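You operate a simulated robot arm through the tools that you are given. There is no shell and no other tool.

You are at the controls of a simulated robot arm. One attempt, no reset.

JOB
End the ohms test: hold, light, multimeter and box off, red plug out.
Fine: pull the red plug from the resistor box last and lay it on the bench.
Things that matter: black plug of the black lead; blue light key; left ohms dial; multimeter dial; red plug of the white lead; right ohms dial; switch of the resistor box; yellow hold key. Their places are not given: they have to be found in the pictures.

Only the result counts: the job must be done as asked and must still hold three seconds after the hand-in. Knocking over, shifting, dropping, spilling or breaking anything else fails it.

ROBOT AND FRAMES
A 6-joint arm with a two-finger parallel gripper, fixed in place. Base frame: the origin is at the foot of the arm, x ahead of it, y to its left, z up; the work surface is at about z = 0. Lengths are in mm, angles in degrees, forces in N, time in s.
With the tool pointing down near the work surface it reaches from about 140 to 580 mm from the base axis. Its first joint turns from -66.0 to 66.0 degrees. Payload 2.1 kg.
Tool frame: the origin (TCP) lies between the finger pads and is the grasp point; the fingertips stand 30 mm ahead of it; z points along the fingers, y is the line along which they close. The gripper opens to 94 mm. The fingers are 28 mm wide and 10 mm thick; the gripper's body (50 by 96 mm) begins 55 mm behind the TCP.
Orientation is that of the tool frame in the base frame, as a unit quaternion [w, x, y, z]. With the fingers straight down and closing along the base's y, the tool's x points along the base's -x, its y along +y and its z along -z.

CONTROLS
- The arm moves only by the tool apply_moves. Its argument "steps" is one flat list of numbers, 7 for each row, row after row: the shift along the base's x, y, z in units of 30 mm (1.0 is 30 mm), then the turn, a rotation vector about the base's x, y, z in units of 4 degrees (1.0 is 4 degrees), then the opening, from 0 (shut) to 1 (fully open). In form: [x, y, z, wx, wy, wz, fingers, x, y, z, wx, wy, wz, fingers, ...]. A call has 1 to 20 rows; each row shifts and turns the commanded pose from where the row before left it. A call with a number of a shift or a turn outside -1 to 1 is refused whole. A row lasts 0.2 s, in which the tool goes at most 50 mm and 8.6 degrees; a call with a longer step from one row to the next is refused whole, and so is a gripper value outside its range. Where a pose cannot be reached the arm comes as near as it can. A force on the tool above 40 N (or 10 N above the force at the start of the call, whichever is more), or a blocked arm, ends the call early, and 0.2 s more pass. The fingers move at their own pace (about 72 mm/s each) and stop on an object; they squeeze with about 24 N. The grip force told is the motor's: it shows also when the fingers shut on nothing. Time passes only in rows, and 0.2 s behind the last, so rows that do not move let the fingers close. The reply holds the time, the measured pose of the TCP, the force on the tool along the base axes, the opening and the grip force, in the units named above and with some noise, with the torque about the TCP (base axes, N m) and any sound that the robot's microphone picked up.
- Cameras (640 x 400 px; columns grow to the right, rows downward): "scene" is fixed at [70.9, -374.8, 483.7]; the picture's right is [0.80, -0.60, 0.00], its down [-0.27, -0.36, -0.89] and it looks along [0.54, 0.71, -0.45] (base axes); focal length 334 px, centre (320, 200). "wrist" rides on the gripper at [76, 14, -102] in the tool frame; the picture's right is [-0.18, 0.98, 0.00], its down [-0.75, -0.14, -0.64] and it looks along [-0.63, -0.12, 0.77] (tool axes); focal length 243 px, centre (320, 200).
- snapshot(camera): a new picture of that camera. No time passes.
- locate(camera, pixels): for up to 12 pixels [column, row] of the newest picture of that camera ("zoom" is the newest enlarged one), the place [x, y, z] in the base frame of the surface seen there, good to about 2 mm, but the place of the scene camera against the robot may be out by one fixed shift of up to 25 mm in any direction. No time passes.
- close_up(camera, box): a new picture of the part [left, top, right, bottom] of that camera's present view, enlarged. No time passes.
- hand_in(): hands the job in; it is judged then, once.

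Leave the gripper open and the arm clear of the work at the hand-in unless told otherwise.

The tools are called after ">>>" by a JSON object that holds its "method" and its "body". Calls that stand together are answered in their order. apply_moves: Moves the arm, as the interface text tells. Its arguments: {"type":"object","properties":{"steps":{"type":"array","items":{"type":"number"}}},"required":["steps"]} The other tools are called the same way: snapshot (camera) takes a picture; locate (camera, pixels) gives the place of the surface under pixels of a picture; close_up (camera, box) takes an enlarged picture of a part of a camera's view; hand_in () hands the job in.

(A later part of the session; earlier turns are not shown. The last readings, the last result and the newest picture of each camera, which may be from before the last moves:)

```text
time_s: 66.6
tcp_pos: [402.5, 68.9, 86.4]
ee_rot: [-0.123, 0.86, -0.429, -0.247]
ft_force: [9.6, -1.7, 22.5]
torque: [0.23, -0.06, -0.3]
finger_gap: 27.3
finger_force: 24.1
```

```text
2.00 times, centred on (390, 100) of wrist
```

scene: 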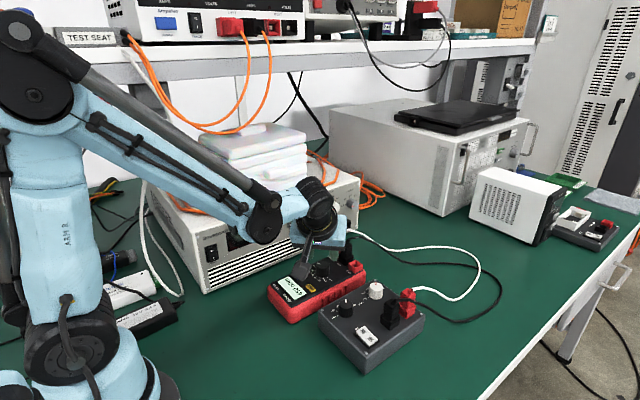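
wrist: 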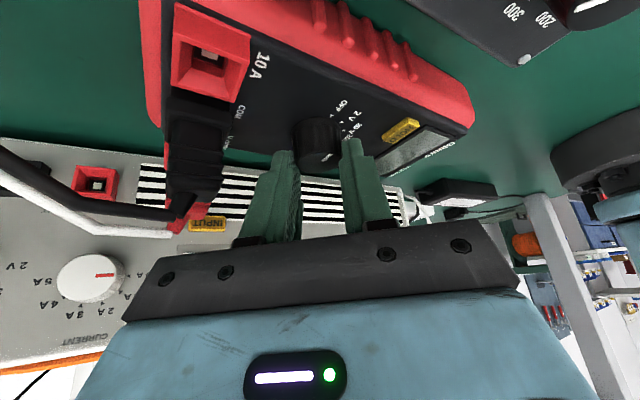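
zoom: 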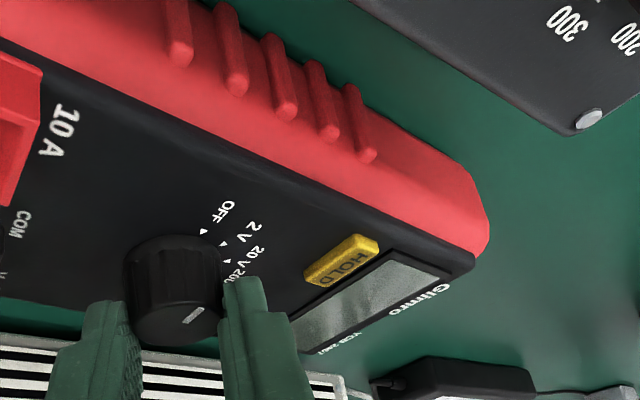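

The display has gone dark: the meter is off. I open the fingers and check where the pointer and the meter are.

>>> {"method": "apply_moves", "body": {"steps": [0, 0, 0, 0, 0, 0, 0.4, 0, 0, 0, 0, 0, 0, 0.4]}}

>>> {"method": "close_up", "body": {"camera": "wrist", "box": [230, 0, 550, 200]}}

```text
time_s: 67.2
tcp_pos: [400.9, 68.7, 85.3]
ee_rot: [-0.122, 0.86, -0.428, -0.248]
ft_force: [0.5, 0.0, 0.3]
torque: [-0.01, 0.01, 0.0]
finger_gap: 37.6
finger_force: 0.0
```

```text
2.00 times, centred on (390, 100) of wrist
```

zoom: 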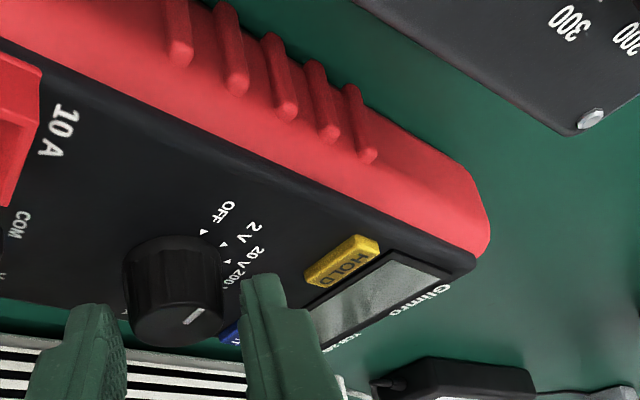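

>>> {"method": "locate", "body": {"camera": "zoom", "pixels": [[342, 262], [203, 232], [224, 244], [229, 260], [203, 309], [187, 322], [174, 316], [400, 300]]}}

```text
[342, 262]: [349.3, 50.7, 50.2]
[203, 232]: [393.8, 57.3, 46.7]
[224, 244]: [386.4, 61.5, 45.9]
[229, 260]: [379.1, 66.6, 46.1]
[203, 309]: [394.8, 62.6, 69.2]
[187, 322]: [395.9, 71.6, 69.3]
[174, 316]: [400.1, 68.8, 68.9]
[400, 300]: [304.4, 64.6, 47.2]
```

The pointer is at OFF, the display is dark, and the meter lies within about 2 mm of its original place. As a check of the light, I'll look at the dark display from above, pressing LIGHT twice if that's useful (the parity stays the same). I lift off and go back to the earlier pose.

>>> {"method": "apply_moves", "body": {"steps": [0, 0, 0.5, 0, 0, 0, 0.4, 0, 0, 0.5, 0, 0, 0, 0.4, 0, 0, 0.4, 0, 0, -1, 0.4, -0.2, 0, 0.1, 0, 0, -1, 0.3, -0.3, 0, 0, 0, 0, -1, 0.2, -0.3, -0.1, 0, 0, 0, -1, 0.1, -0.3, -0.2, 0, 0, 0, -1, 0, -0.3, -0.2, 0, 0, 0, -1, 0, -0.3, -0.2, 0, 0, 0, -1, 0, -0.08, 0, 0, 0, 0, -1, 0, 0, 0, 0, 0, 0, -1, 0, 0, 0, 0, 0, 0, -0.25, 0, 0, 0, 0, 0, 0, 0, 0]}}

>>> {"method": "snapshot", "body": {"camera": "wrist"}}

>>> {"method": "close_up", "body": {"camera": "wrist", "box": [200, 20, 440, 170]}}

>>> {"method": "close_up", "body": {"camera": "scene", "box": [250, 220, 440, 380]}}

```text
time_s: 70.0
tcp_pos: [347.1, 47.0, 131.3]
ee_rot: [-0.195, 0.68, -0.679, -0.195]
ft_force: [-0.3, -0.9, 0.3]
torque: [-0.02, 0.0, -0.01]
finger_gap: 0.0
finger_force: 23.8
```

```text
taken
```

wrist: 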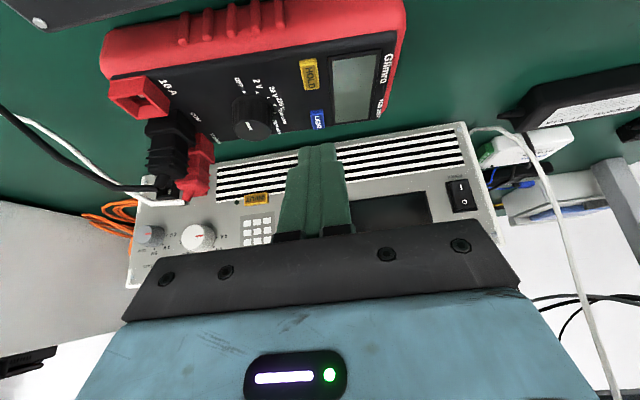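

```text
2.67 times, centred on (320, 95) of wrist
```

zoom: 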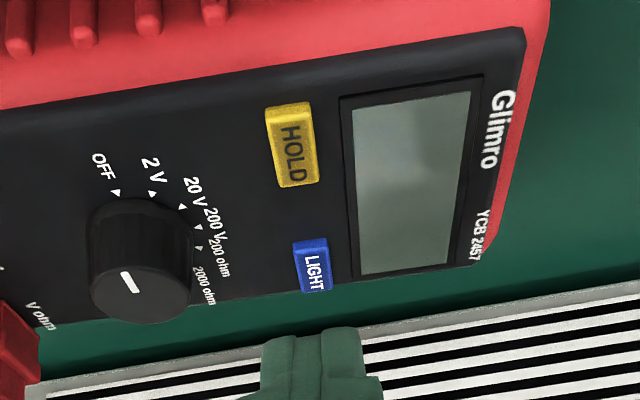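

```text
2.50 times, centred on (345, 300) of scene
```

zoom: 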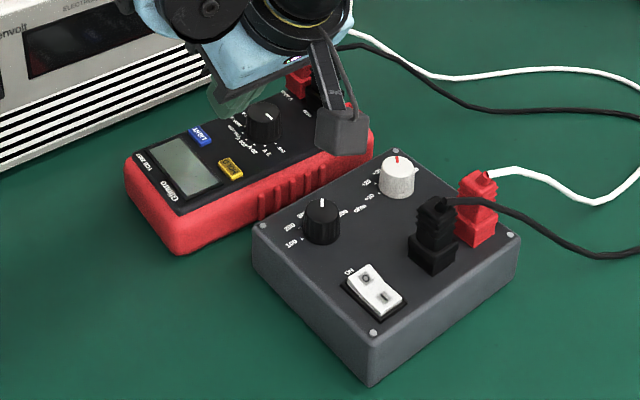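

>>> {"method": "locate", "body": {"camera": "zoom", "pixels": [[178, 250], [230, 165], [200, 135]]}}

>>> {"method": "locate", "body": {"camera": "wrist", "pixels": [[309, 74], [317, 119], [243, 91], [257, 92]]}}

>>> {"method": "close_up", "body": {"camera": "wrist", "box": [200, 40, 400, 165]}}

```text
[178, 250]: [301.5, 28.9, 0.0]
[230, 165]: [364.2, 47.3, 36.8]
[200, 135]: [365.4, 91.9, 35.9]
```

```text
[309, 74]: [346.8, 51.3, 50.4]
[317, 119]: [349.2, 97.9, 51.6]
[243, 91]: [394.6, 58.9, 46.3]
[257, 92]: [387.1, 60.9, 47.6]
```

```text
3.20 times, centred on (300, 102) of wrist
```

zoom: 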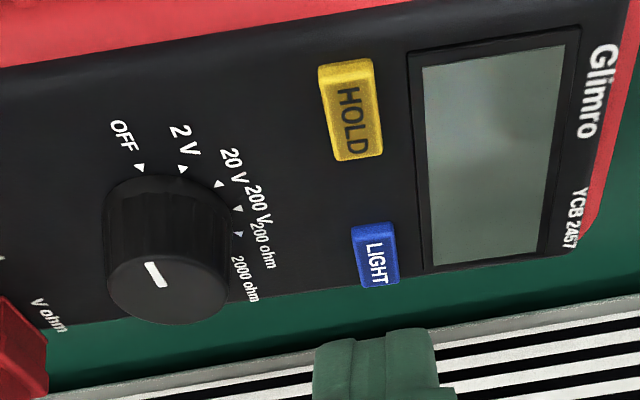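

The meter is within 2 mm and about 2° of its start. I'll make one LIGHT press with the meter off to see whether the display glows, and a second press to restore the parity.

>>> {"method": "apply_moves", "body": {"steps": [0, 0.85, -0.5, 0, 0, 0, 0, 0, 0.65, -0.5, 0, 0, 0, 0, 0.02, 0, -0.42, 0, 0, 0, 0, 0, 0, -0.1, 0, 0, 0, 0, 0, 0, -0.1, 0, 0, 0, 0, 0, 0, 0.2, 0, 0, 0, 0, 0, 0, 0, 0, 0, 0, 0]}}

>>> {"method": "snapshot", "body": {"camera": "wrist"}}

```text
time_s: 71.6
tcp_pos: [348.8, 92.6, 89.8]
ee_rot: [-0.196, 0.68, -0.679, -0.195]
ft_force: [-0.5, 0.1, -0.6]
torque: [-0.02, 0.0, -0.03]
finger_gap: 0.0
finger_force: 24.0
```

```text
taken
```

wrist: 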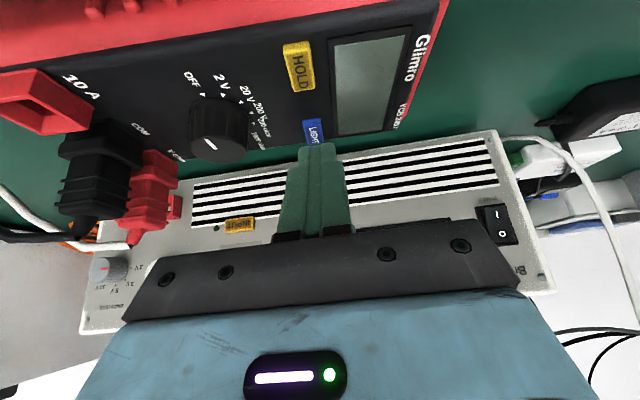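

No click that time, as the tip only reached z≈83. I'll press slightly deeper.

>>> {"method": "apply_moves", "body": {"steps": [0, 0, -0.2, 0, 0, 0, 0, 0, 0, -0.08, 0, 0, 0, 0, 0, 0, 0, 0, 0, 0, 0]}}

>>> {"method": "close_up", "body": {"camera": "wrist", "box": [240, 20, 440, 160]}}

```text
time_s: 72.4
tcp_pos: [349.7, 93.4, 80.7]
ee_rot: [-0.195, 0.68, -0.68, -0.195]
ft_force: [0.7, -0.2, 2.0]
torque: [0.01, 0.03, -0.03]
finger_gap: 0.0
finger_force: 24.3
heard: click
```

```text
2.86 times, centred on (340, 90) of wrist
```

zoom: 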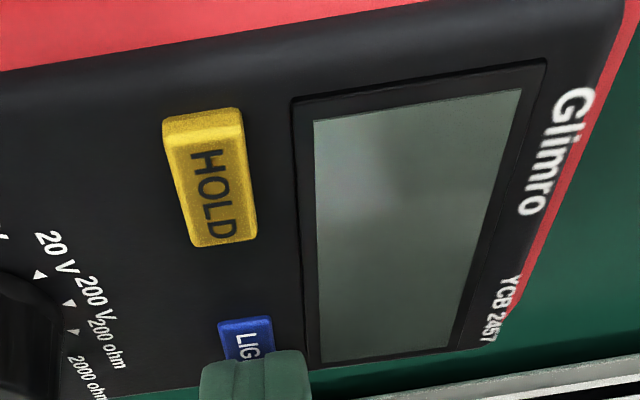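

No glow, so the off display tells nothing. I release and press once more to keep the count odd.

>>> {"method": "apply_moves", "body": {"steps": [0, 0, 0.28, 0, 0, 0, 0, 0, 0, 0, 0, 0, 0, 0, 0, 0, -0.2, 0, 0, 0, 0, 0, 0, -0.08, 0, 0, 0, 0, 0, 0, 0, 0, 0, 0, 0]}}

>>> {"method": "apply_moves", "body": {"steps": [0, 0, 0.4, 0, 0, 0, 0, 0, -0.4, 0.6, 0, 0, 0, 0, 0, -0.8, 0.6, 0, 0, 0, 0, 0, -0.8, 0.3, 0, 0, 0, 0, 0, 0, 0, 0, 0, 0, 0]}}

>>> {"method": "close_up", "body": {"camera": "scene", "box": [330, 270, 440, 370]}}

```text
time_s: 73.6
tcp_pos: [349.0, 93.7, 79.5]
ee_rot: [0.196, -0.679, 0.68, 0.196]
ft_force: [0.1, 2.3, 4.5]
torque: [0.06, 0.02, 0.04]
finger_gap: 0.1
finger_force: 24.1
heard: click
```

```text
time_s: 74.8
tcp_pos: [348.0, 32.9, 137.4]
ee_rot: [-0.194, 0.681, -0.679, -0.195]
ft_force: [0.0, 0.3, 0.1]
torque: [0.03, -0.02, -0.02]
finger_gap: 0.1
finger_force: 24.2
```

```text
4.00 times, centred on (385, 320) of scene
```

zoom: 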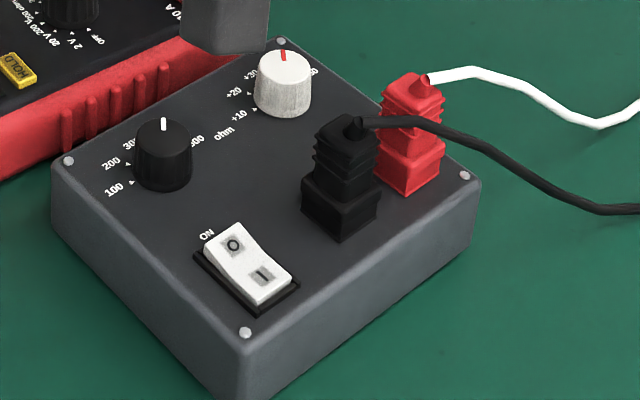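

Now the box switch: the rocker is marked O on the +y end and I on the -y end. I move back to -y at the same height to view it.

>>> {"method": "apply_moves", "body": {"steps": [0, -0.8, 0, 0, 0, 0, 0, 0, -1, 0, 0, 0, 0, 0, 0, -1, 0, 0, 0, 0, 0, 0, -1, 0, 0, 0, 0, 0, 0, -1, 0, 0, 0, 0, 0, 0, -0.5, 0, 0, 0, 0, 0, 0, 0, 0, 0, 0, 0, 0]}}

>>> {"method": "snapshot", "body": {"camera": "wrist"}}

>>> {"method": "close_up", "body": {"camera": "wrist", "box": [200, 0, 440, 160]}}

```text
time_s: 76.4
tcp_pos: [348.3, -125.9, 136.5]
ee_rot: [-0.195, 0.68, -0.68, -0.195]
ft_force: [0.1, 0.6, 0.0]
torque: [-0.02, 0.01, 0.01]
finger_gap: 0.0
finger_force: 24.7
```

```text
taken
```

wrist: 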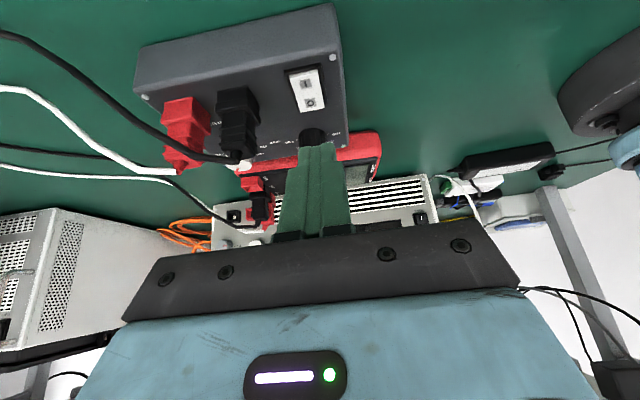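

```text
2.50 times, centred on (320, 80) of wrist
```

zoom: 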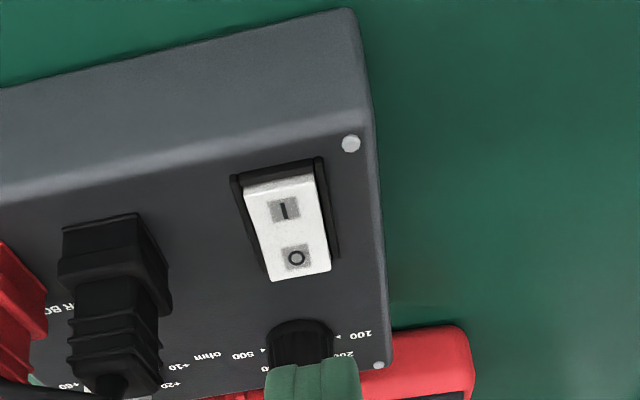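

>>> {"method": "locate", "body": {"camera": "zoom", "pixels": [[286, 210], [297, 258], [280, 188], [302, 273], [285, 233], [200, 200], [352, 143], [100, 250], [105, 290], [115, 380], [20, 320]]}}

```text
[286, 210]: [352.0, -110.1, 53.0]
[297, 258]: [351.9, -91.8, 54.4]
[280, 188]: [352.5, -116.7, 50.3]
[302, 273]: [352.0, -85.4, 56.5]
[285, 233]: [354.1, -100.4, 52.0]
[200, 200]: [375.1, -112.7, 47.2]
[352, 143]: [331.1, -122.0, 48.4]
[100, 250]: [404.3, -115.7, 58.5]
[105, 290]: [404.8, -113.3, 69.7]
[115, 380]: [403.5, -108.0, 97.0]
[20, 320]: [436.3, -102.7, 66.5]
```

The I end sits low (z 50.3) and the O end high (z 56.5), so the box is on. I press the O end at about (352,-88): I position the tip edge above it first.

>>> {"method": "apply_moves", "body": {"steps": [0.12, 0.6, 0, 0, 0, 0, 0, 0, 0.53, -0.3, 0, 0, 0, 0, 0, 0, -0.6, 0, 0, 0, 0, 0, 0, -0.55, 0, 0, 0, 0, 0, 0, 0, 0, 0, 0, 0]}}

>>> {"method": "close_up", "body": {"camera": "wrist", "box": [200, 0, 440, 160]}}

>>> {"method": "close_up", "body": {"camera": "scene", "box": [330, 270, 440, 370]}}

```text
time_s: 77.6
tcp_pos: [352.2, -91.2, 91.5]
ee_rot: [-0.195, 0.68, -0.68, -0.194]
ft_force: [-0.4, 0.6, 0.6]
torque: [-0.02, -0.02, 0.01]
finger_gap: 0.1
finger_force: 23.9
```

```text
2.50 times, centred on (320, 80) of wrist
```

zoom: 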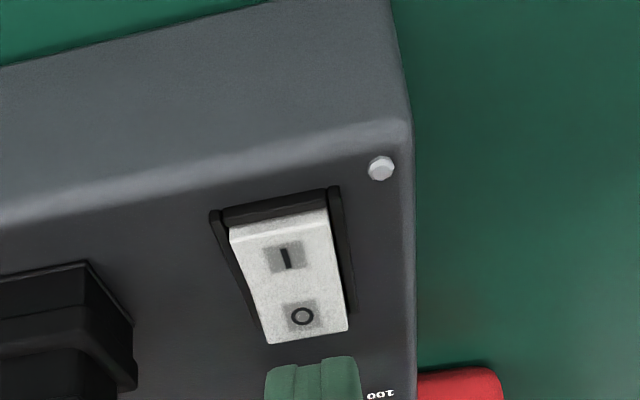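

```text
4.00 times, centred on (385, 320) of scene
```

zoom: 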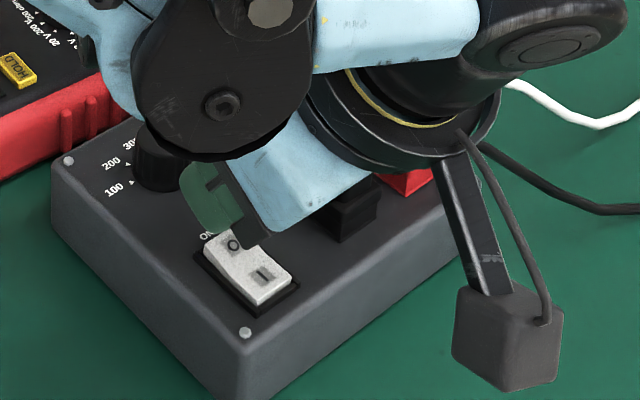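

The tip sits slightly too far toward +y. I shift 6 mm to -y and press down in small steps.

>>> {"method": "apply_moves", "body": {"steps": [0, -0.2, 0, 0, 0, 0, 0, 0, 0, -0.06, 0, 0, 0, 0, 0, 0, -0.05, 0, 0, 0, 0, 0, 0, -0.05, 0, 0, 0, 0, 0, 0, 0, 0, 0, 0, 0]}}

>>> {"method": "apply_moves", "body": {"steps": [0, 0, -0.05, 0, 0, 0, 0, 0, 0, -0.05, 0, 0, 0, 0, 0, 0, 0, 0, 0, 0, 0]}}

>>> {"method": "close_up", "body": {"camera": "scene", "box": [330, 270, 440, 370]}}

```text
time_s: 78.8
tcp_pos: [352.8, -98.7, 88.2]
ee_rot: [-0.194, 0.68, -0.679, -0.195]
ft_force: [-0.6, -0.3, 0.6]
torque: [0.04, 0.04, 0.0]
finger_gap: 0.0
finger_force: 24.0
```

```text
time_s: 79.6
tcp_pos: [351.5, -97.2, 86.2]
ee_rot: [0.195, -0.68, 0.68, 0.195]
ft_force: [-0.4, -2.7, 10.9]
torque: [-0.04, 0.03, 0.06]
finger_gap: 0.0
finger_force: 24.1
```

```text
4.00 times, centred on (385, 320) of scene
```

zoom: 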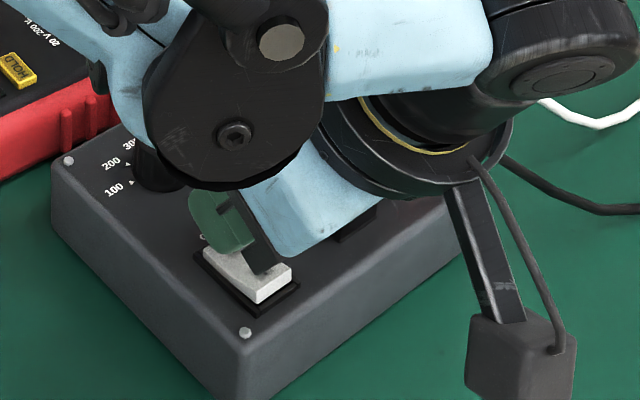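

Contact at 11 N, and the rocker hasn't tipped yet. I press a bit further toward the O end.

>>> {"method": "apply_moves", "body": {"steps": [0, 0.05, -0.03, 0, 0, 0, 0, 0, 0.03, -0.04, 0, 0, 0, 0, 0, 0, 0, 0, 0, 0, 0]}}

```text
time_s: 80.2
tcp_pos: [352.6, -96.0, 85.7]
ee_rot: [-0.195, 0.68, -0.679, -0.196]
ft_force: [-0.4, -2.0, 7.3]
torque: [-0.04, 0.0, -0.01]
finger_gap: 0.0
finger_force: 24.2
stopped in row 2: the force on the tool passed its limit at 46 N (the readings are from after the stop); the commanded pose is now the measured one
```

The force spiked and then dropped, so the rocker may have tipped. I lift off and look.

>>> {"method": "apply_moves", "body": {"steps": [0, 0, 0.4, 0, 0, 0, 0, 0, -0.4, 0.6, 0, 0, 0, 0, 0, -0.6, 0.5, 0, 0, 0, 0, 0, 0, 0, 0, 0, 0, 0]}}

>>> {"method": "close_up", "body": {"camera": "wrist", "box": [200, 0, 440, 160]}}

>>> {"method": "close_up", "body": {"camera": "scene", "box": [330, 270, 440, 370]}}

```text
time_s: 81.2
tcp_pos: [349.8, -127.4, 130.9]
ee_rot: [-0.196, 0.68, -0.679, -0.195]
ft_force: [-0.1, 0.0, -0.4]
torque: [0.03, -0.02, -0.05]
finger_gap: 0.0
finger_force: 24.0
```

```text
2.50 times, centred on (320, 80) of wrist
```

zoom: 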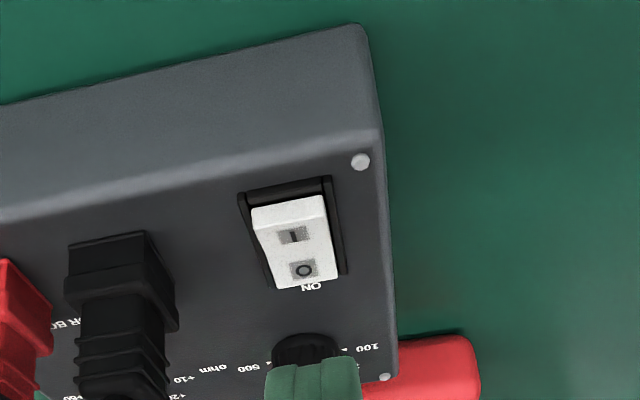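

```text
4.00 times, centred on (385, 320) of scene
```

zoom: 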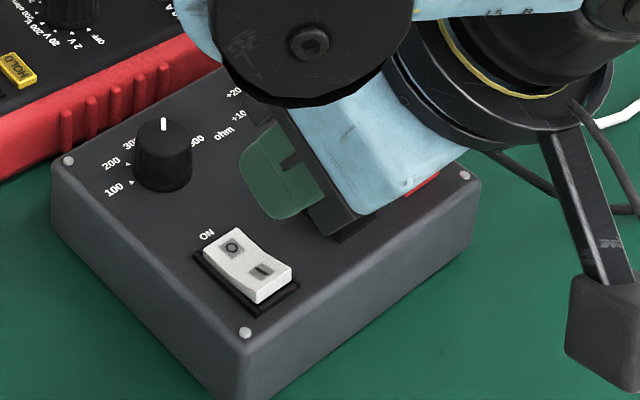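

>>> {"method": "locate", "body": {"camera": "zoom", "pixels": [[294, 235], [304, 270], [287, 212], [307, 283], [360, 162], [384, 378], [110, 265], [120, 300], [30, 300], [215, 368]]}}

```text
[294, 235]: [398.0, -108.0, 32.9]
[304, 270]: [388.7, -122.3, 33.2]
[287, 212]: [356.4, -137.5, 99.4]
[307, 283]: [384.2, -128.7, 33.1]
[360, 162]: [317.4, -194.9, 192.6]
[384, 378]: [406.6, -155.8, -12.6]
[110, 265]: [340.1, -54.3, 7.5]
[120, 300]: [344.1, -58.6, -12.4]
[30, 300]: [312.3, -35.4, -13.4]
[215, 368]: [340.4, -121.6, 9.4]
```

That used the scene zoom. I retake the wrist zoom and locate there.

>>> {"method": "close_up", "body": {"camera": "wrist", "box": [200, 0, 440, 160]}}

>>> {"method": "locate", "body": {"camera": "zoom", "pixels": [[294, 235], [304, 270], [287, 212], [307, 283], [360, 162], [384, 378], [110, 265], [120, 300], [30, 300], [215, 368]]}}

```text
2.50 times, centred on (320, 80) of wrist
```

zoom: 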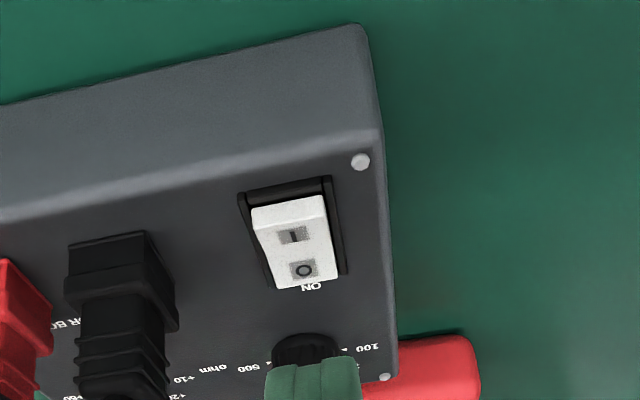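

```text
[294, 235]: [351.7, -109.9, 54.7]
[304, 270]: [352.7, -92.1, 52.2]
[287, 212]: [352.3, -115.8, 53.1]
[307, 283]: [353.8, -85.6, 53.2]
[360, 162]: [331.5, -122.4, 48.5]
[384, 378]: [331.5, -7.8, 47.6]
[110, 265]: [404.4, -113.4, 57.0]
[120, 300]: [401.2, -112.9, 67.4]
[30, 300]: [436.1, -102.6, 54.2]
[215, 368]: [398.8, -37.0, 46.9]
```

The values now are I 54.7 and O 52.2 (before: 53.0 and 54.4), so it seems to have flipped. I'll check closer up.

>>> {"method": "close_up", "body": {"camera": "scene", "box": [355, 315, 400, 345]}}

>>> {"method": "close_up", "body": {"camera": "wrist", "box": [285, 60, 345, 125]}}

>>> {"method": "locate", "body": {"camera": "zoom", "pixels": [[260, 200], [270, 230], [280, 260], [290, 290], [300, 320], [255, 180], [265, 215]]}}

```text
13.33 times, centred on (378, 330) of scene
```

zoom: 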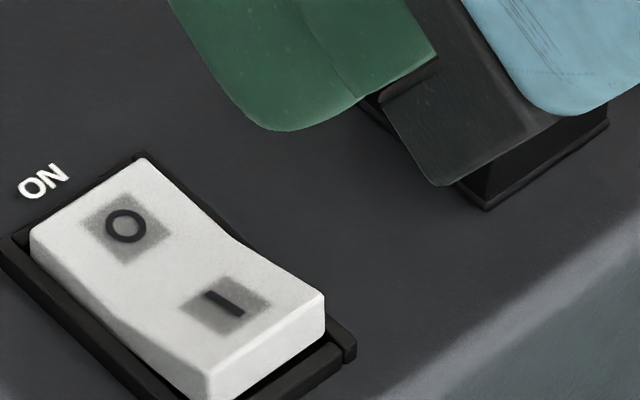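

```text
6.15 times, centred on (315, 92) of wrist
```

zoom: 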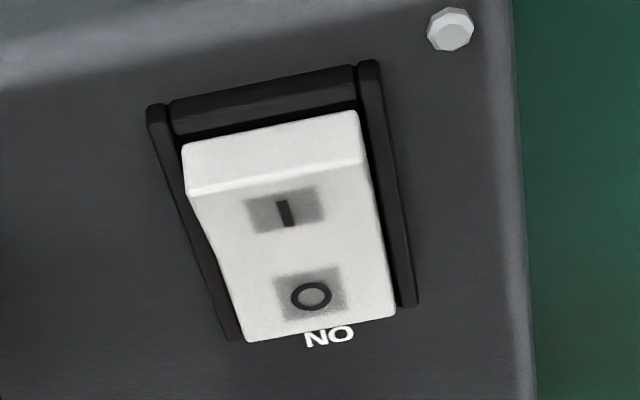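

```text
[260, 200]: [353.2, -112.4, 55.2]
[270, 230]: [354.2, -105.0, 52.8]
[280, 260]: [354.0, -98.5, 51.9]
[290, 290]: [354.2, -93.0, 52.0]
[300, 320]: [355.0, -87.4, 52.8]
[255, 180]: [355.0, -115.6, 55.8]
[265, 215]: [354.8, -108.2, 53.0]
```

The rocker's I end is raised and the O end is down: the box is off, and its corner screw hasn't moved. Last is the red plug. I rise, straighten the tool, and turn back to yaw 0 to look at the plugs.

>>> {"method": "apply_moves", "body": {"steps": [0, 0, 0.6, -1, 0, 0, 0, 0, 0, 0.6, -1, 0, 0, 0.2, 0, 0, 0.6, -1, 0, 0, 0.4, 0, 0, 0.6, -1, 0, 0, 0.4, 0, 0, 0.3, -1, 0, 0, 0.4, 0, 0, 0, -1, 0, 0, 0.4, 0, 0, 0, -1, 0, 0, 0.4, 0, 0, 0, -1, 0, 0, 0.4, 0, 0, 0, 0, 0, -1, 0.4, 0, 0, 0, 0, 0, -1, 0.4, 0, 0, 0, 0, 0, -1, 0.4, 0, 0, 0, 0, 0, -1, 0.4, 0, 0, 0, 0, 0, -1, 0.4, 0, 0, 0, 0, 0, -1, 0.4, 0, 0, 0, 0, 0, -1, 0.4, 0, 0, 0, 0, 0, -1, 0.4, 0, 0, 0, 0, 0, -1, 0.4, 0, 0, 0, 0, 0, -1, 0.4, 0, 0, 0, 0, 0, -1, 0.4, 0, 0, 0, 0, 0, -1, 0.4]}}

>>> {"method": "apply_moves", "body": {"steps": [0, 0, 0, 0, 0, -1, 0.4, 0, 0, 0, 0, 0, -1, 0.4, 0, 0, 0, 0, 0, -1, 0.4, 0, 0, 0, 0, 0, -1, 0.4, 0, 0, 0, 0, 0, -1, 0.4, 0, 0, 0, 0, 0, -1, 0.4, 0, 0, 0, 0, 0, -1, 0.4, 0, 0, 0, 0, 0, -1, 0.4, 0, 0, 0, 0, 0, -1, 0.4, 0, 0, 0, 0, 0, -1, 0.4, 0, 0, 0, 0, 0, -0.5, 0.4, 0, 0, 0, 0, 0, 0, 0.4]}}

>>> {"method": "snapshot", "body": {"camera": "scene"}}

>>> {"method": "snapshot", "body": {"camera": "wrist"}}

>>> {"method": "close_up", "body": {"camera": "scene", "box": [360, 260, 480, 350]}}

```text
time_s: 85.4
tcp_pos: [350.7, -127.6, 211.7]
ee_rot: [0.001, -0.359, 0.933, 0.0]
ft_force: [0.4, 0.1, -1.3]
torque: [-0.03, 0.03, 0.02]
finger_gap: 37.7
finger_force: 0.0
```

```text
time_s: 88.0
tcp_pos: [353.5, -126.9, 211.4]
ee_rot: [0.0, 0.001, 1.0, 0.0]
ft_force: [0.3, -0.1, 0.2]
torque: [0.05, 0.02, -0.01]
finger_gap: 37.4
finger_force: 0.0
```

```text
taken
```

scene: 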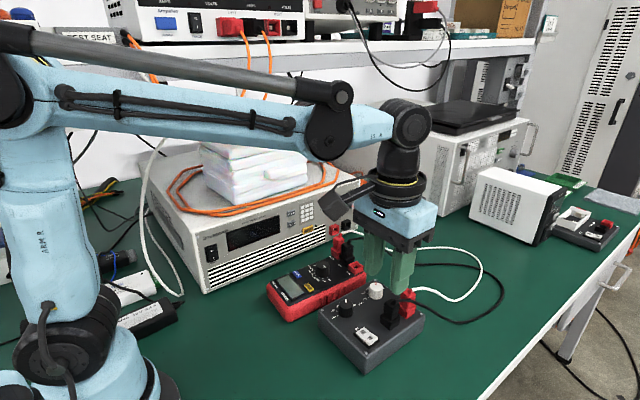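

```text
taken
```

wrist: 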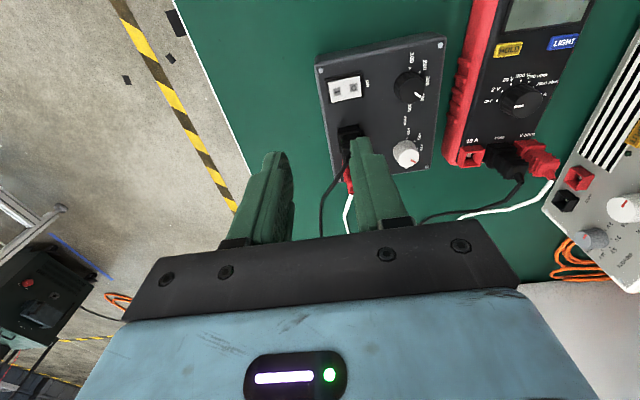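

```text
4.44 times, centred on (420, 305) of scene
```

zoom: 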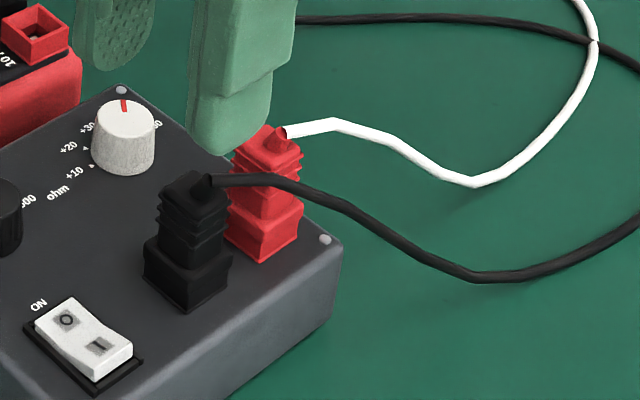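

>>> {"method": "locate", "body": {"camera": "zoom", "pixels": [[205, 183], [240, 180], [290, 188], [340, 207], [400, 243], [268, 142], [250, 165], [275, 175], [262, 225], [280, 235], [310, 128], [185, 195]]}}

>>> {"method": "close_up", "body": {"camera": "wrist", "box": [290, 60, 450, 240]}}

```text
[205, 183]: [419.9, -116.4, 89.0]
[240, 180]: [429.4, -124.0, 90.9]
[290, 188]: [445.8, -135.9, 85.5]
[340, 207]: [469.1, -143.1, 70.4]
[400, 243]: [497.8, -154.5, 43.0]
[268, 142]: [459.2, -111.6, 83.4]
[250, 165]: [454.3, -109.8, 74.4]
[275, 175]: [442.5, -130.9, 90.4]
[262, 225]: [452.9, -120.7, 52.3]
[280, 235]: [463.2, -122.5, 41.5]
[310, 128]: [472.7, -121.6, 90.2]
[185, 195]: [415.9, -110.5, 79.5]
```

```text
2.22 times, centred on (370, 150) of wrist
```

zoom: 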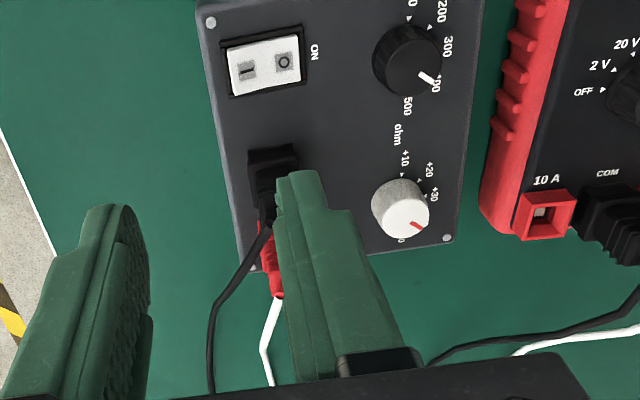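

I move above the red plug for a direct view.

>>> {"method": "apply_moves", "body": {"steps": [0.7, 0.3, 0, 0, 0, 0, 0.5, 0.8, 0.3, 0, 0, 0, 0, 0.5, 0.8, 0.3, 0, 0, 0, 0, 0.5, 0.5, 0.05, -0.2, 0, 0, 0, 0.5, 0, 0, 0, 0, 0, 0, 0.5]}}

>>> {"method": "snapshot", "body": {"camera": "wrist"}}

>>> {"method": "close_up", "body": {"camera": "wrist", "box": [240, 0, 420, 130]}}

```text
time_s: 89.2
tcp_pos: [436.3, -97.7, 205.3]
ee_rot: [0.001, 0.0, 1.0, 0.001]
ft_force: [-0.2, 0.5, 0.6]
torque: [0.0, -0.01, 0.0]
finger_gap: 46.9
finger_force: 0.0
```

```text
taken
```

wrist: 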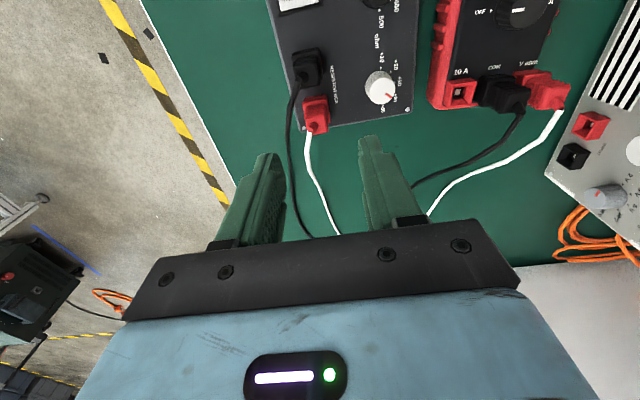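

```text
3.08 times, centred on (330, 65) of wrist
```

zoom: 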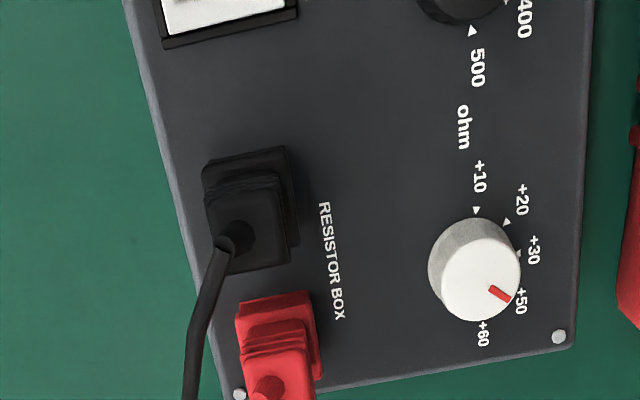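

>>> {"method": "close_up", "body": {"camera": "wrist", "box": [270, 30, 380, 150]}}

>>> {"method": "locate", "body": {"camera": "zoom", "pixels": [[280, 210], [330, 250], [310, 290], [300, 330], [270, 230], [345, 235], [250, 195], [230, 300], [325, 340], [350, 270]]}}

```text
3.33 times, centred on (325, 90) of wrist
```

zoom: 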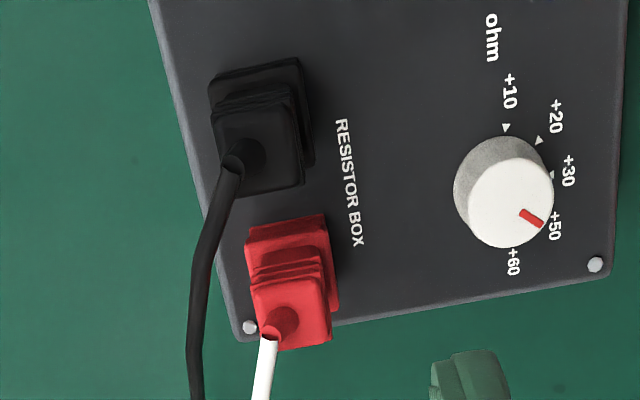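

```text
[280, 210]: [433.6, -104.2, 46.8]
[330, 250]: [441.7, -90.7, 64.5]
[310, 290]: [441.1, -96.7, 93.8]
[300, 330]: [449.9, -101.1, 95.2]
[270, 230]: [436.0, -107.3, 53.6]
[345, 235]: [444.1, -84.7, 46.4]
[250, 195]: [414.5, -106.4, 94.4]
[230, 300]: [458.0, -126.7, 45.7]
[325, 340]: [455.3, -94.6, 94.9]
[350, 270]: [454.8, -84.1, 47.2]
```

>>> {"method": "locate", "body": {"camera": "zoom", "pixels": [[262, 295], [322, 285], [325, 335], [275, 345], [290, 300], [315, 312], [282, 320], [250, 240], [322, 225], [330, 290], [212, 230], [200, 270]]}}

```text
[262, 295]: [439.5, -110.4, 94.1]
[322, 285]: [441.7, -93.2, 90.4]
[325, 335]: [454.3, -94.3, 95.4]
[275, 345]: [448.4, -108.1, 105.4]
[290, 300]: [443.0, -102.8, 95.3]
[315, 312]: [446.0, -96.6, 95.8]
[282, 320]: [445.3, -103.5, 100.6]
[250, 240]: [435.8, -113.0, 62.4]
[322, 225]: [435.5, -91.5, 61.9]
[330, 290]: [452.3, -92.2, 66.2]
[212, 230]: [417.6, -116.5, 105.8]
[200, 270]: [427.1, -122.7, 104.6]
```

I check where the black lead runs next to the red plug.

>>> {"method": "locate", "body": {"camera": "zoom", "pixels": [[207, 250], [200, 290], [194, 330], [194, 360], [197, 390], [268, 345], [263, 370], [260, 395], [240, 160], [270, 90], [232, 185]]}}

```text
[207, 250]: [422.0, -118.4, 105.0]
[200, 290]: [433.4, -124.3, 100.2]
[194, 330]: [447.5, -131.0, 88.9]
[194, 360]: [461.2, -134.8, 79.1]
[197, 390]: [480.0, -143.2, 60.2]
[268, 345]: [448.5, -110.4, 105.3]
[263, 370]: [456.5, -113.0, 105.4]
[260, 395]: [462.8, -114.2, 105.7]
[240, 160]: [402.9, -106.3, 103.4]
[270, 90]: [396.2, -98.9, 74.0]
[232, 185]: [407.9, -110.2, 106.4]
```

The black lead passes on the -y side and the white lead leaves toward +x at y≈-113. So I'll grip with the fingers closing along x, centred at about y -94. Before that, I map the bench and leads on the +x side for a place to lay the plug.

>>> {"method": "close_up", "body": {"camera": "scene", "box": [380, 210, 560, 340]}}

>>> {"method": "locate", "body": {"camera": "zoom", "pixels": [[170, 280], [200, 290], [270, 285], [310, 235], [340, 180], [325, 130], [250, 120], [380, 210], [300, 340], [420, 260], [450, 130], [150, 170]]}}

```text
3.08 times, centred on (470, 275) of scene
```

zoom: 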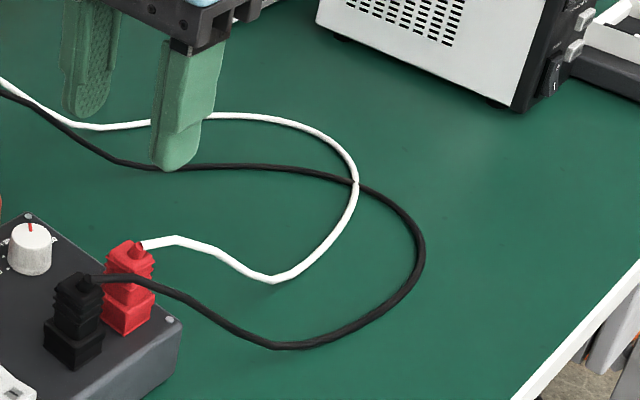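

```text
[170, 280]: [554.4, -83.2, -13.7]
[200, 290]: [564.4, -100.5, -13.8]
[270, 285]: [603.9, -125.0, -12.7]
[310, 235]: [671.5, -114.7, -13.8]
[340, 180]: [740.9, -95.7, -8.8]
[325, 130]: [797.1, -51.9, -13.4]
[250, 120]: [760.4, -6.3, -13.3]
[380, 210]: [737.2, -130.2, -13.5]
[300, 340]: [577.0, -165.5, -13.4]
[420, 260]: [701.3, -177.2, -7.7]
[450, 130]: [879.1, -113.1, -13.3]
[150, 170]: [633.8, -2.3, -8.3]
```

Plan: turn to yaw -90 (camera on the +y side, so it stays up when I tilt later), hover above the plug at (447,-94), and check.

>>> {"method": "apply_moves", "body": {"steps": [0.05, 0.02, 0, 0, 0, -1, 0.4, 0.05, 0.02, 0, 0, 0, -1, 0.4, 0.05, 0.02, 0, 0, 0, -1, 0.4, 0.05, 0.02, 0, 0, 0, -1, 0.4, 0.05, 0.02, 0, 0, 0, -1, 0.4, 0.05, 0.02, 0, 0, 0, -1, 0.4, 0.05, 0, 0, 0, 0, -1, 0.4, 0, 0, 0, 0, 0, -1, 0.4, 0, 0, 0, 0, 0, -1, 0.4, 0, 0, 0, 0, 0, -1, 0.4, 0, 0, 0, 0, 0, -1, 0.4, 0, 0, 0, 0, 0, -1, 0.4]}}

>>> {"method": "apply_moves", "body": {"steps": [0, 0, 0, 0, 0, -1, 0.4, 0, 0, 0, 0, 0, -1, 0.4, 0, 0, 0, 0, 0, -1, 0.4, 0, 0, 0, 0, 0, -1, 0.4, 0, 0, 0, 0, 0, -1, 0.4, 0, 0, 0, 0, 0, -1, 0.4, 0, 0, 0, 0, 0, -1, 0.4, 0, 0, 0, 0, 0, -1, 0.4, 0, 0, 0, 0, 0, -1, 0.4, 0, 0, 0, 0, 0, -1, 0.4, 0, 0, 0, 0, 0, -0.5, 0.4, 0, 0, 0, 0, 0, 0, 0.4]}}

>>> {"method": "snapshot", "body": {"camera": "wrist"}}

>>> {"method": "snapshot", "body": {"camera": "scene"}}

```text
time_s: 91.8
tcp_pos: [447.0, -94.6, 205.8]
ee_rot: [0.001, 0.408, 0.913, 0.0]
ft_force: [0.5, -0.6, -0.7]
torque: [-0.01, 0.02, 0.03]
finger_gap: 37.6
finger_force: 0.1
```

```text
time_s: 94.4
tcp_pos: [447.7, -94.3, 205.4]
ee_rot: [0.001, 0.708, 0.706, -0.001]
ft_force: [-0.2, -0.1, 0.2]
torque: [-0.02, 0.0, 0.06]
finger_gap: 37.5
finger_force: 0.0
```

```text
taken
```

wrist: 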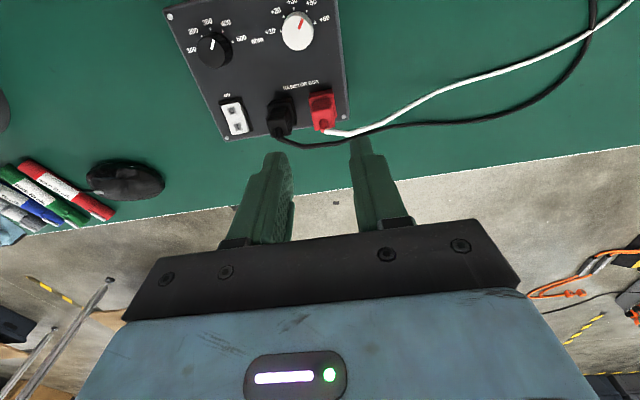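

```text
taken
```

scene: 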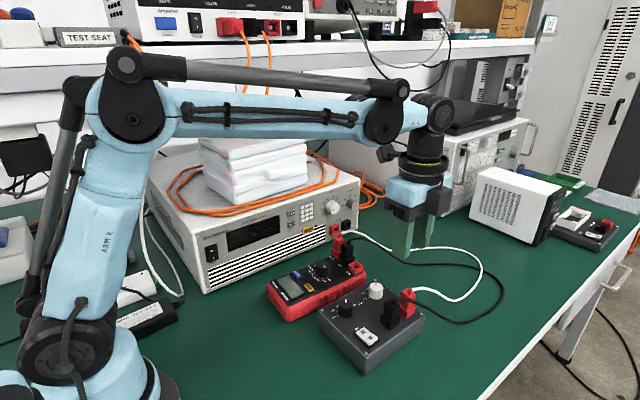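

Aligned. I lower to z≈145 (tips still above the plug and leads) with a 31 mm opening and look again.

>>> {"method": "apply_moves", "body": {"steps": [0, 0, -0.6, 0, 0, 0, 0.33, 0, 0, -0.7, 0, 0, 0, 0.33, 0, 0, -0.7, 0, 0, 0, 0.33, 0, 0, 0, 0, 0, 0, 0.33]}}

>>> {"method": "snapshot", "body": {"camera": "wrist"}}

>>> {"method": "close_up", "body": {"camera": "wrist", "box": [230, 50, 430, 190]}}

>>> {"method": "close_up", "body": {"camera": "scene", "box": [360, 240, 480, 340]}}

```text
time_s: 95.4
tcp_pos: [447.4, -93.6, 144.4]
ee_rot: [0.001, 0.707, 0.707, -0.001]
ft_force: [0.3, -0.7, -1.3]
torque: [0.0, 0.02, 0.01]
finger_gap: 30.9
finger_force: 0.0
```

```text
taken
```

wrist: 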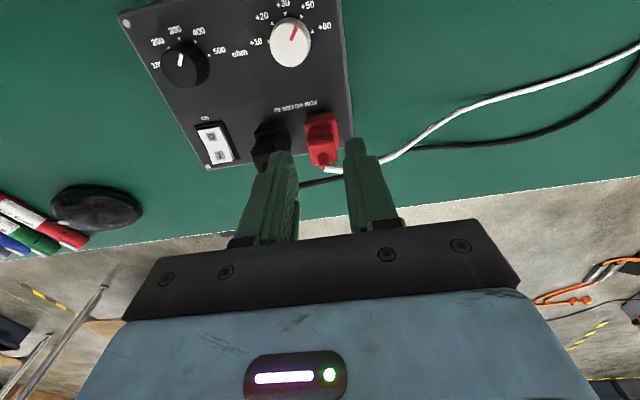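

```text
2.86 times, centred on (330, 120) of wrist
```

zoom: 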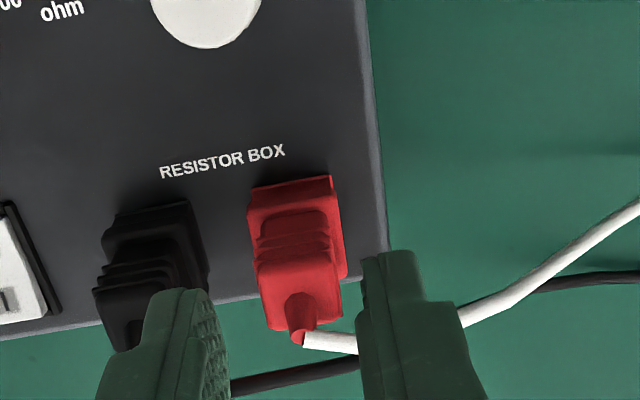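

```text
4.00 times, centred on (420, 290) of scene
```

zoom: 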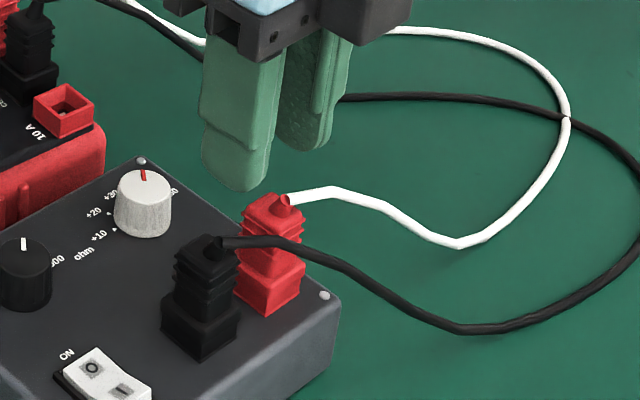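

>>> {"method": "locate", "body": {"camera": "wrist", "pixels": [[340, 170], [330, 168], [392, 160], [400, 154], [322, 155], [312, 150], [336, 148], [306, 125], [345, 125], [272, 132]]}}

>>> {"method": "close_up", "body": {"camera": "wrist", "box": [230, 50, 430, 190]}}

>>> {"method": "locate", "body": {"camera": "zoom", "pixels": [[262, 260], [335, 260], [262, 320], [338, 315], [300, 335], [320, 338], [350, 342], [250, 190], [340, 190], [205, 270], [470, 305]]}}

```text
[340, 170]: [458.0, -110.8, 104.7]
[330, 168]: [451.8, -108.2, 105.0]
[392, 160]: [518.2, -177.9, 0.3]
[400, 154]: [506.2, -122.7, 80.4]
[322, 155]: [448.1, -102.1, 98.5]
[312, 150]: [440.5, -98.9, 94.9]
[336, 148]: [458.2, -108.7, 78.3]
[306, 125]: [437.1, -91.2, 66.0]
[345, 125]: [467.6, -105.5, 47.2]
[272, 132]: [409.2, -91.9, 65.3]
```

```text
2.86 times, centred on (330, 120) of wrist
```

zoom: 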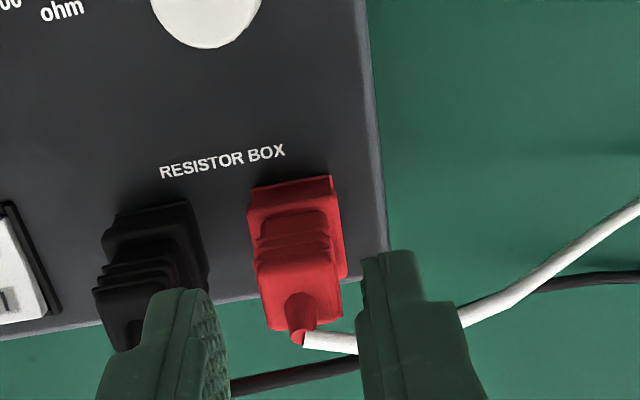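

```text
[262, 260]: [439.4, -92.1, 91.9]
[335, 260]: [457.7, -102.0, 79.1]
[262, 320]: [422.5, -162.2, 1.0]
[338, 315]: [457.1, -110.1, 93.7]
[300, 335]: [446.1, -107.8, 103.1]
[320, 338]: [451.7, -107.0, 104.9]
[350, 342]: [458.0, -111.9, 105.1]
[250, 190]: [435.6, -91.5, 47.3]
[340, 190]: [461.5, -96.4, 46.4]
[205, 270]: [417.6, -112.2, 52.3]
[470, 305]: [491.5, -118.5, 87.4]
```

The plug body is centred at (448.5,-101.5), 19 mm wide in x, and the white lead's edge is at about y -110. I shift to y≈-92 so the finger edge clears the lead, then lower to z≈98.

>>> {"method": "apply_moves", "body": {"steps": [0.035, 0.07, -0.3, 0, 0, 0, 0.33, 0, 0, -0.4, 0, 0, 0, 0.33, 0, 0, -0.4, 0, 0, 0, 0.33, 0, 0, -0.3, 0, 0, 0, 0.33, 0, 0, -0.14, 0, 0, 0, 0.33, 0, 0, 0, 0, 0, 0, 0.33]}}

>>> {"method": "snapshot", "body": {"camera": "wrist"}}

>>> {"method": "close_up", "body": {"camera": "scene", "box": [360, 240, 480, 340]}}

```text
time_s: 96.8
tcp_pos: [447.8, -93.2, 98.0]
ee_rot: [0.0, 0.707, 0.707, -0.001]
ft_force: [0.1, 0.3, -0.6]
torque: [-0.03, 0.01, -0.03]
finger_gap: 30.7
finger_force: 0.1
```

```text
taken
```

wrist: 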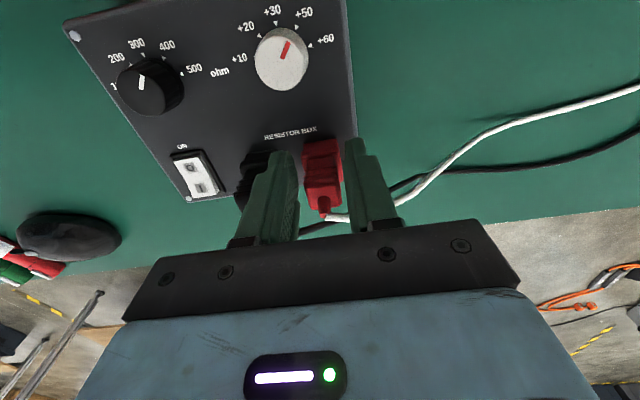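

```text
4.00 times, centred on (420, 290) of scene
```

zoom: 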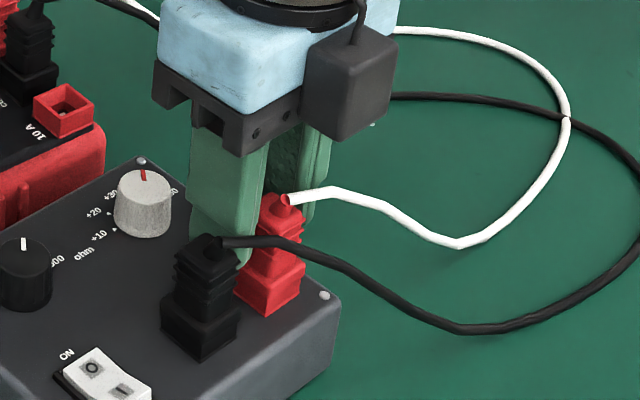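

A dark block shows at the right side of the gripper in the scene view. I'll check what it is before tilting later.

>>> {"method": "close_up", "body": {"camera": "scene", "box": [340, 120, 500, 330]}}

>>> {"method": "locate", "body": {"camera": "scene", "pixels": [[447, 260], [440, 250], [455, 255], [420, 245]]}}

```text
1.90 times, centred on (420, 225) of scene
```

zoom: 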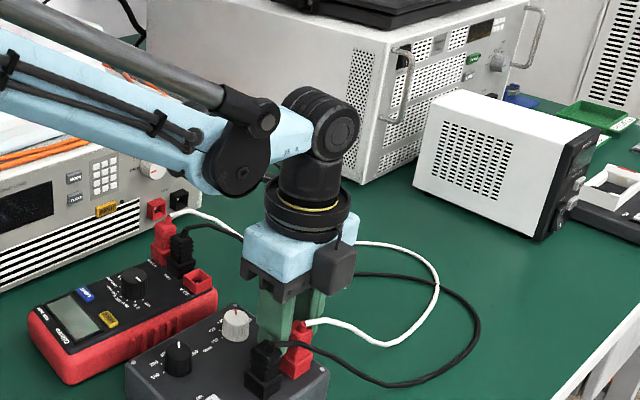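

```text
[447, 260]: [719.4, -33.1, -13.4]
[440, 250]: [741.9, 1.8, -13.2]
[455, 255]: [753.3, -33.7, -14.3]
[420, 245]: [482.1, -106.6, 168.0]
```

>>> {"method": "locate", "body": {"camera": "zoom", "pixels": [[330, 265], [345, 270], [325, 290], [340, 245], [285, 260], [305, 275], [350, 250]]}}

```text
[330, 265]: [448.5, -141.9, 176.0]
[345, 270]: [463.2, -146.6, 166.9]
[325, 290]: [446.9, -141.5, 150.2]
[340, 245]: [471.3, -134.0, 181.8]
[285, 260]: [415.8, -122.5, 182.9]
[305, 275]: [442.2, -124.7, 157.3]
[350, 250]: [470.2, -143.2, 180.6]
```

That block sits on the gripper's -y side, 66 mm or more above the TCP, so it will not matter. Now I close on the red plug.

>>> {"method": "apply_moves", "body": {"steps": [0, 0, 0, 0, 0, 0, 0.25, 0, 0, 0, 0, 0, 0, 0.18, 0, 0, 0, 0, 0, 0, 0.1, 0, 0, 0, 0, 0, 0, 0.1]}}

>>> {"method": "close_up", "body": {"camera": "wrist", "box": [230, 100, 430, 240]}}

```text
time_s: 97.8
tcp_pos: [447.7, -92.3, 98.3]
ee_rot: [0.001, 0.707, 0.707, -0.001]
ft_force: [-0.9, 1.0, 15.2]
torque: [-0.18, 0.01, -0.01]
finger_gap: 18.1
finger_force: 24.1
```

```text
2.86 times, centred on (330, 170) of wrist
```

zoom: 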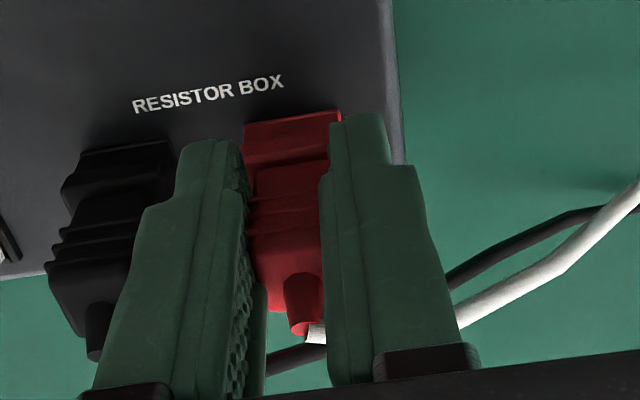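

Gripped at 18 mm. I pull straight up in small steps.

>>> {"method": "apply_moves", "body": {"steps": [0, 0, 0.05, 0, 0, 0, 0.05, 0, 0, 0.05, 0, 0, 0, 0.05, 0, 0, 0.1, 0, 0, 0, 0.05, 0, 0, 0.1, 0, 0, 0, 0.05]}}

>>> {"method": "close_up", "body": {"camera": "wrist", "box": [230, 100, 430, 240]}}

```text
time_s: 98.8
tcp_pos: [448.0, -92.4, 108.6]
ee_rot: [0.0, 0.707, 0.707, -0.001]
ft_force: [-0.1, 0.6, -0.1]
torque: [-0.01, -0.02, 0.01]
finger_gap: 17.9
finger_force: 23.8
```

```text
2.86 times, centred on (330, 170) of wrist
```

zoom: 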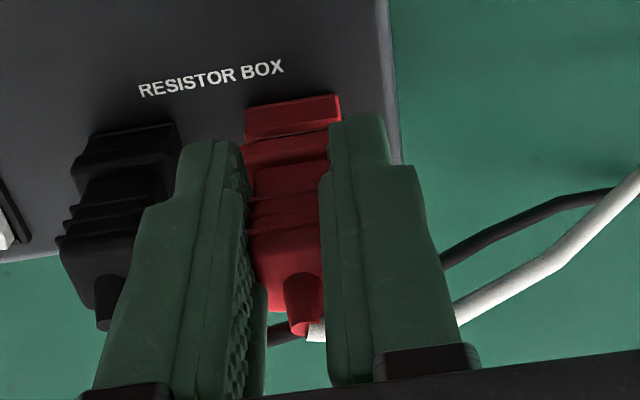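

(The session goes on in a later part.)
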